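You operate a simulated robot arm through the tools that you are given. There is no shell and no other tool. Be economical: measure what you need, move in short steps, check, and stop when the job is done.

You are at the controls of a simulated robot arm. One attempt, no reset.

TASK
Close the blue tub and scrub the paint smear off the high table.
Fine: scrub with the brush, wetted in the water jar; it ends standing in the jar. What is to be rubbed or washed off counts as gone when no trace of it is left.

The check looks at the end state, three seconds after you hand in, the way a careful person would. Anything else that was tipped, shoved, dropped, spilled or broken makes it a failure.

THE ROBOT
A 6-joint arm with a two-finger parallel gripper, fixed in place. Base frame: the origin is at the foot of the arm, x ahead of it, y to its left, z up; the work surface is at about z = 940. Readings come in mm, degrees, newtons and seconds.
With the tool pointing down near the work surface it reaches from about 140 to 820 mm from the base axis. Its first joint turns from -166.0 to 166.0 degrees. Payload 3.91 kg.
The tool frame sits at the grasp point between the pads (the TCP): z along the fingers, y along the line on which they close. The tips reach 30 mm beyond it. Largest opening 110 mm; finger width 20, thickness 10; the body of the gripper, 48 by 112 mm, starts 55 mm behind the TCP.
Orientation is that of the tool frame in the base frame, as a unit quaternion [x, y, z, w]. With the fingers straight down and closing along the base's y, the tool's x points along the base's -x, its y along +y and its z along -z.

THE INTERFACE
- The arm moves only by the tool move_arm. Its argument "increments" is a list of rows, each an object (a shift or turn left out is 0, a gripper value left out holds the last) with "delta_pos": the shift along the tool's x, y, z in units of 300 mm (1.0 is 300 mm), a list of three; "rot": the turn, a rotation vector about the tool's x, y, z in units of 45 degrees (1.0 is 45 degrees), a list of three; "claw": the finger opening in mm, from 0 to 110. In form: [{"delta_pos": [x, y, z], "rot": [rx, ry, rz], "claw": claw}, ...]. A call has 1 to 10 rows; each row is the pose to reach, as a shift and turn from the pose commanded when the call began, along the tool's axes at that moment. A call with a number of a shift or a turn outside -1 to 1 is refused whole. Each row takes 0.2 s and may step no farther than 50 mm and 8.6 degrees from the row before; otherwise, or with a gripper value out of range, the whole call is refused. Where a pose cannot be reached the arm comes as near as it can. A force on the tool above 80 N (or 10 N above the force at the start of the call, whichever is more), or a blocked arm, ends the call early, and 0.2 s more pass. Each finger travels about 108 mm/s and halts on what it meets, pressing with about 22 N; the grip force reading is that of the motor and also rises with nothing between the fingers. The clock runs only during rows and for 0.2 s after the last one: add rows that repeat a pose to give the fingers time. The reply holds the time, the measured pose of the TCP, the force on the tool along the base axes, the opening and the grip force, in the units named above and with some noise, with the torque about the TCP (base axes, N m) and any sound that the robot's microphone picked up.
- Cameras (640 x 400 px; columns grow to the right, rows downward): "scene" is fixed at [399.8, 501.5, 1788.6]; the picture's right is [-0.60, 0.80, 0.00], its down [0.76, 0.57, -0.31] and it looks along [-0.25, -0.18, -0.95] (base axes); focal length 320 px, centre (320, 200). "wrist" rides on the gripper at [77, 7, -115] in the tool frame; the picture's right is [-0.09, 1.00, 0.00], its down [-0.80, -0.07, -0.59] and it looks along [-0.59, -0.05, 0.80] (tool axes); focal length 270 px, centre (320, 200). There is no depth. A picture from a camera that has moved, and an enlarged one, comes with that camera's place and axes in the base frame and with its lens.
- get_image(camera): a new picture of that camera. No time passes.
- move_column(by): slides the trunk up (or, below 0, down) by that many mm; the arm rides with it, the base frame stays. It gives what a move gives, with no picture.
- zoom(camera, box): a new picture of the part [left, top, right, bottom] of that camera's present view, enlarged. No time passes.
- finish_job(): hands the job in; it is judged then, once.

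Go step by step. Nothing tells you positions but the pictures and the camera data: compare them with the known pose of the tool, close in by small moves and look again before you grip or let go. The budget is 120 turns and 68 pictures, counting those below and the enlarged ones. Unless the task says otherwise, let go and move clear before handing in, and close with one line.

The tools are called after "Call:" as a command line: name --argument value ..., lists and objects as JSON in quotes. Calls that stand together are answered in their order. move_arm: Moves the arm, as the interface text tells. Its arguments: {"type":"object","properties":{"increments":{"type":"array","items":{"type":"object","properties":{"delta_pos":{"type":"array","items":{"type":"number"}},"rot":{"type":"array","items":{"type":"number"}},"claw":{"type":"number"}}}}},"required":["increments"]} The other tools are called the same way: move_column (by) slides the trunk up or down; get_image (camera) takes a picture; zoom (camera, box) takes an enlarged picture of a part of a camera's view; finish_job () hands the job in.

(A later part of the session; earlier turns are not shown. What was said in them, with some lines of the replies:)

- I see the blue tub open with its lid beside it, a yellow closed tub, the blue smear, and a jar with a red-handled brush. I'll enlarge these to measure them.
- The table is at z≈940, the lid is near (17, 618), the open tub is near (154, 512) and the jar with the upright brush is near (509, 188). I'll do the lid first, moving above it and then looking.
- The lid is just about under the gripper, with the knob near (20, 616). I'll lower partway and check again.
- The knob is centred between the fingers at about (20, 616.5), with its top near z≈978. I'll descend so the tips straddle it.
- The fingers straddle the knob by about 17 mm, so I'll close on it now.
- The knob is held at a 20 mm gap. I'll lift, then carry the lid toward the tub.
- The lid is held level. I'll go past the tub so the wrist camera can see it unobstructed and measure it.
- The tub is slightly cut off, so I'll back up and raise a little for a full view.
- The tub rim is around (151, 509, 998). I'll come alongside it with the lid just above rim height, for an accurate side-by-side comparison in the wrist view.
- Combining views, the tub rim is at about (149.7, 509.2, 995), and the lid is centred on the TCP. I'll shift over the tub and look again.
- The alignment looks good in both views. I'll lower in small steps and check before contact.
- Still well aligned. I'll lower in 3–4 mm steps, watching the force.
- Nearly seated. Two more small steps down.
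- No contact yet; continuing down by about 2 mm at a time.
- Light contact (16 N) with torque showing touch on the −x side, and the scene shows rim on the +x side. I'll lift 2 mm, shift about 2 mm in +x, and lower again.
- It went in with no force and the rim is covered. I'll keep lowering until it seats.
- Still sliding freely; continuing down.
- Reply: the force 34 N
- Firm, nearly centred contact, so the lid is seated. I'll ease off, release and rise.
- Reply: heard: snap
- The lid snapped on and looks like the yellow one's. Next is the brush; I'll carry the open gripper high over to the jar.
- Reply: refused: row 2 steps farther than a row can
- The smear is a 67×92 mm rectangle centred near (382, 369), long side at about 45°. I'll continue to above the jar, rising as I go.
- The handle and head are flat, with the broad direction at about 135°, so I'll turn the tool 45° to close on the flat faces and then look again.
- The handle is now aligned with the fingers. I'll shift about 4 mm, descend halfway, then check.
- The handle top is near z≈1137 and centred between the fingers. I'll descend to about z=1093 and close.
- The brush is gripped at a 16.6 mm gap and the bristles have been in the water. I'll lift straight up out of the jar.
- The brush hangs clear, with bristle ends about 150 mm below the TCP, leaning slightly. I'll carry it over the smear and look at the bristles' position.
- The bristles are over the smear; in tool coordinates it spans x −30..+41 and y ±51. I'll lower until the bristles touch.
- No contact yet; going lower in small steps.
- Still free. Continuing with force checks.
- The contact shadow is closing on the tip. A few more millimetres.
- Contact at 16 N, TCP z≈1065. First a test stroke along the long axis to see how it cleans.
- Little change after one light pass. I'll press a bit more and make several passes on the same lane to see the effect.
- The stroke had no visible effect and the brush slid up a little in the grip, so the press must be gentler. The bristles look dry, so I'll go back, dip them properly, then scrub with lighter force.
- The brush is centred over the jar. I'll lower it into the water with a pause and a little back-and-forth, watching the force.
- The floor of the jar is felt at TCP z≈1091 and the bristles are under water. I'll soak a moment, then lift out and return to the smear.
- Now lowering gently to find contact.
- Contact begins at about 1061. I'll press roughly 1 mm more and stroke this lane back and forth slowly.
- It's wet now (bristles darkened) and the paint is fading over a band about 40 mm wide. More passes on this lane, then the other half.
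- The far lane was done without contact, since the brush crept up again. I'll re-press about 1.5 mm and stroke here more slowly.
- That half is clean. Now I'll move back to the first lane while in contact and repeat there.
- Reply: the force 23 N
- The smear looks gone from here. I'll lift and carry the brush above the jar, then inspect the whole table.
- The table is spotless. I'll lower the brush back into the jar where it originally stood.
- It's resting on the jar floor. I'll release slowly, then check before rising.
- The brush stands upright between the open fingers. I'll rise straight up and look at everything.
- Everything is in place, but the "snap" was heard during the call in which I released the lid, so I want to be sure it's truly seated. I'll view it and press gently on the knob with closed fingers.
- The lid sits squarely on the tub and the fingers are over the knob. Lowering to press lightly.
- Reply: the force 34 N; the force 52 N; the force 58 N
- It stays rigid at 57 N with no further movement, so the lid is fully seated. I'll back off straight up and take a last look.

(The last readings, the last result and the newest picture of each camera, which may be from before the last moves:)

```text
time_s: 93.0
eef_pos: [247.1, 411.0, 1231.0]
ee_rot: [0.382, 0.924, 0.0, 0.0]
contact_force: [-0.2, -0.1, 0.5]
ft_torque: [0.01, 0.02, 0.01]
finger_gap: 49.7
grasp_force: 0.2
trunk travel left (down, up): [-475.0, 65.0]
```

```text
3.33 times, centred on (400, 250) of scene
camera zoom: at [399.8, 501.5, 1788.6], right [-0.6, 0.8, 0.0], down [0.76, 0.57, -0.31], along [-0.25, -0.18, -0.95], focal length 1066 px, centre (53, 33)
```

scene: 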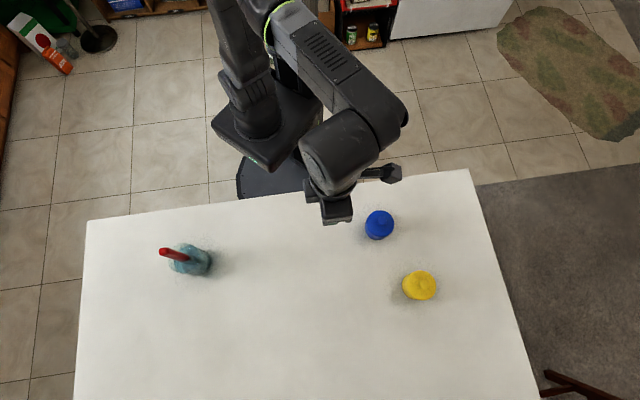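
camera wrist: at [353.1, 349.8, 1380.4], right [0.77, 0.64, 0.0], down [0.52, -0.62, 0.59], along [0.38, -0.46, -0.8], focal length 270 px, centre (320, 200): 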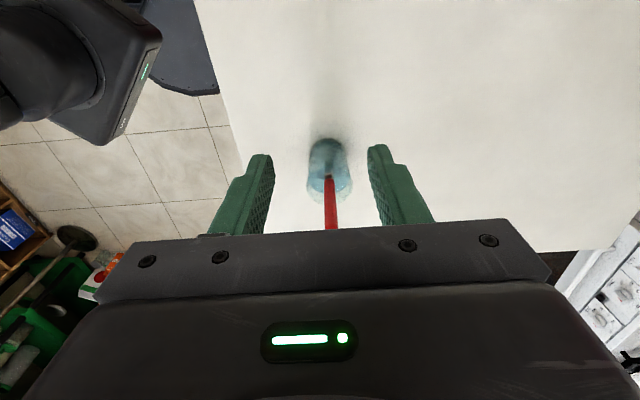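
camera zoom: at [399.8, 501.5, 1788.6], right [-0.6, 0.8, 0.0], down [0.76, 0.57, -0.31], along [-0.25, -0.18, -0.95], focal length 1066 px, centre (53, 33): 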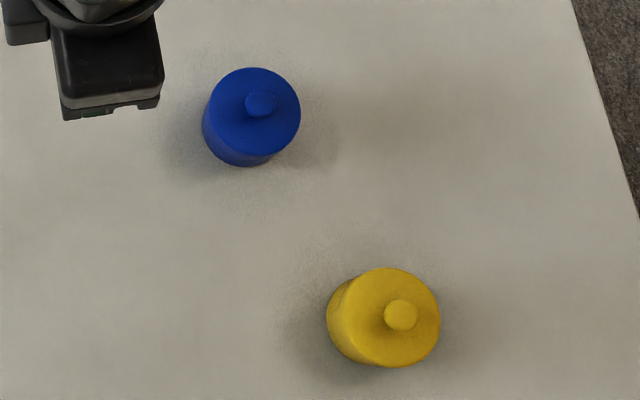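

The blue tub is closed, the table is clean, the brush stands in the jar, and the arm is clear, so I'm handing in.

Call:
finish_job

```text
The job is handed in.
```

I closed the blue tub with its lid seated and scrubbed the paint smear off the high table with no trace left. The brush is standing in the water jar again.
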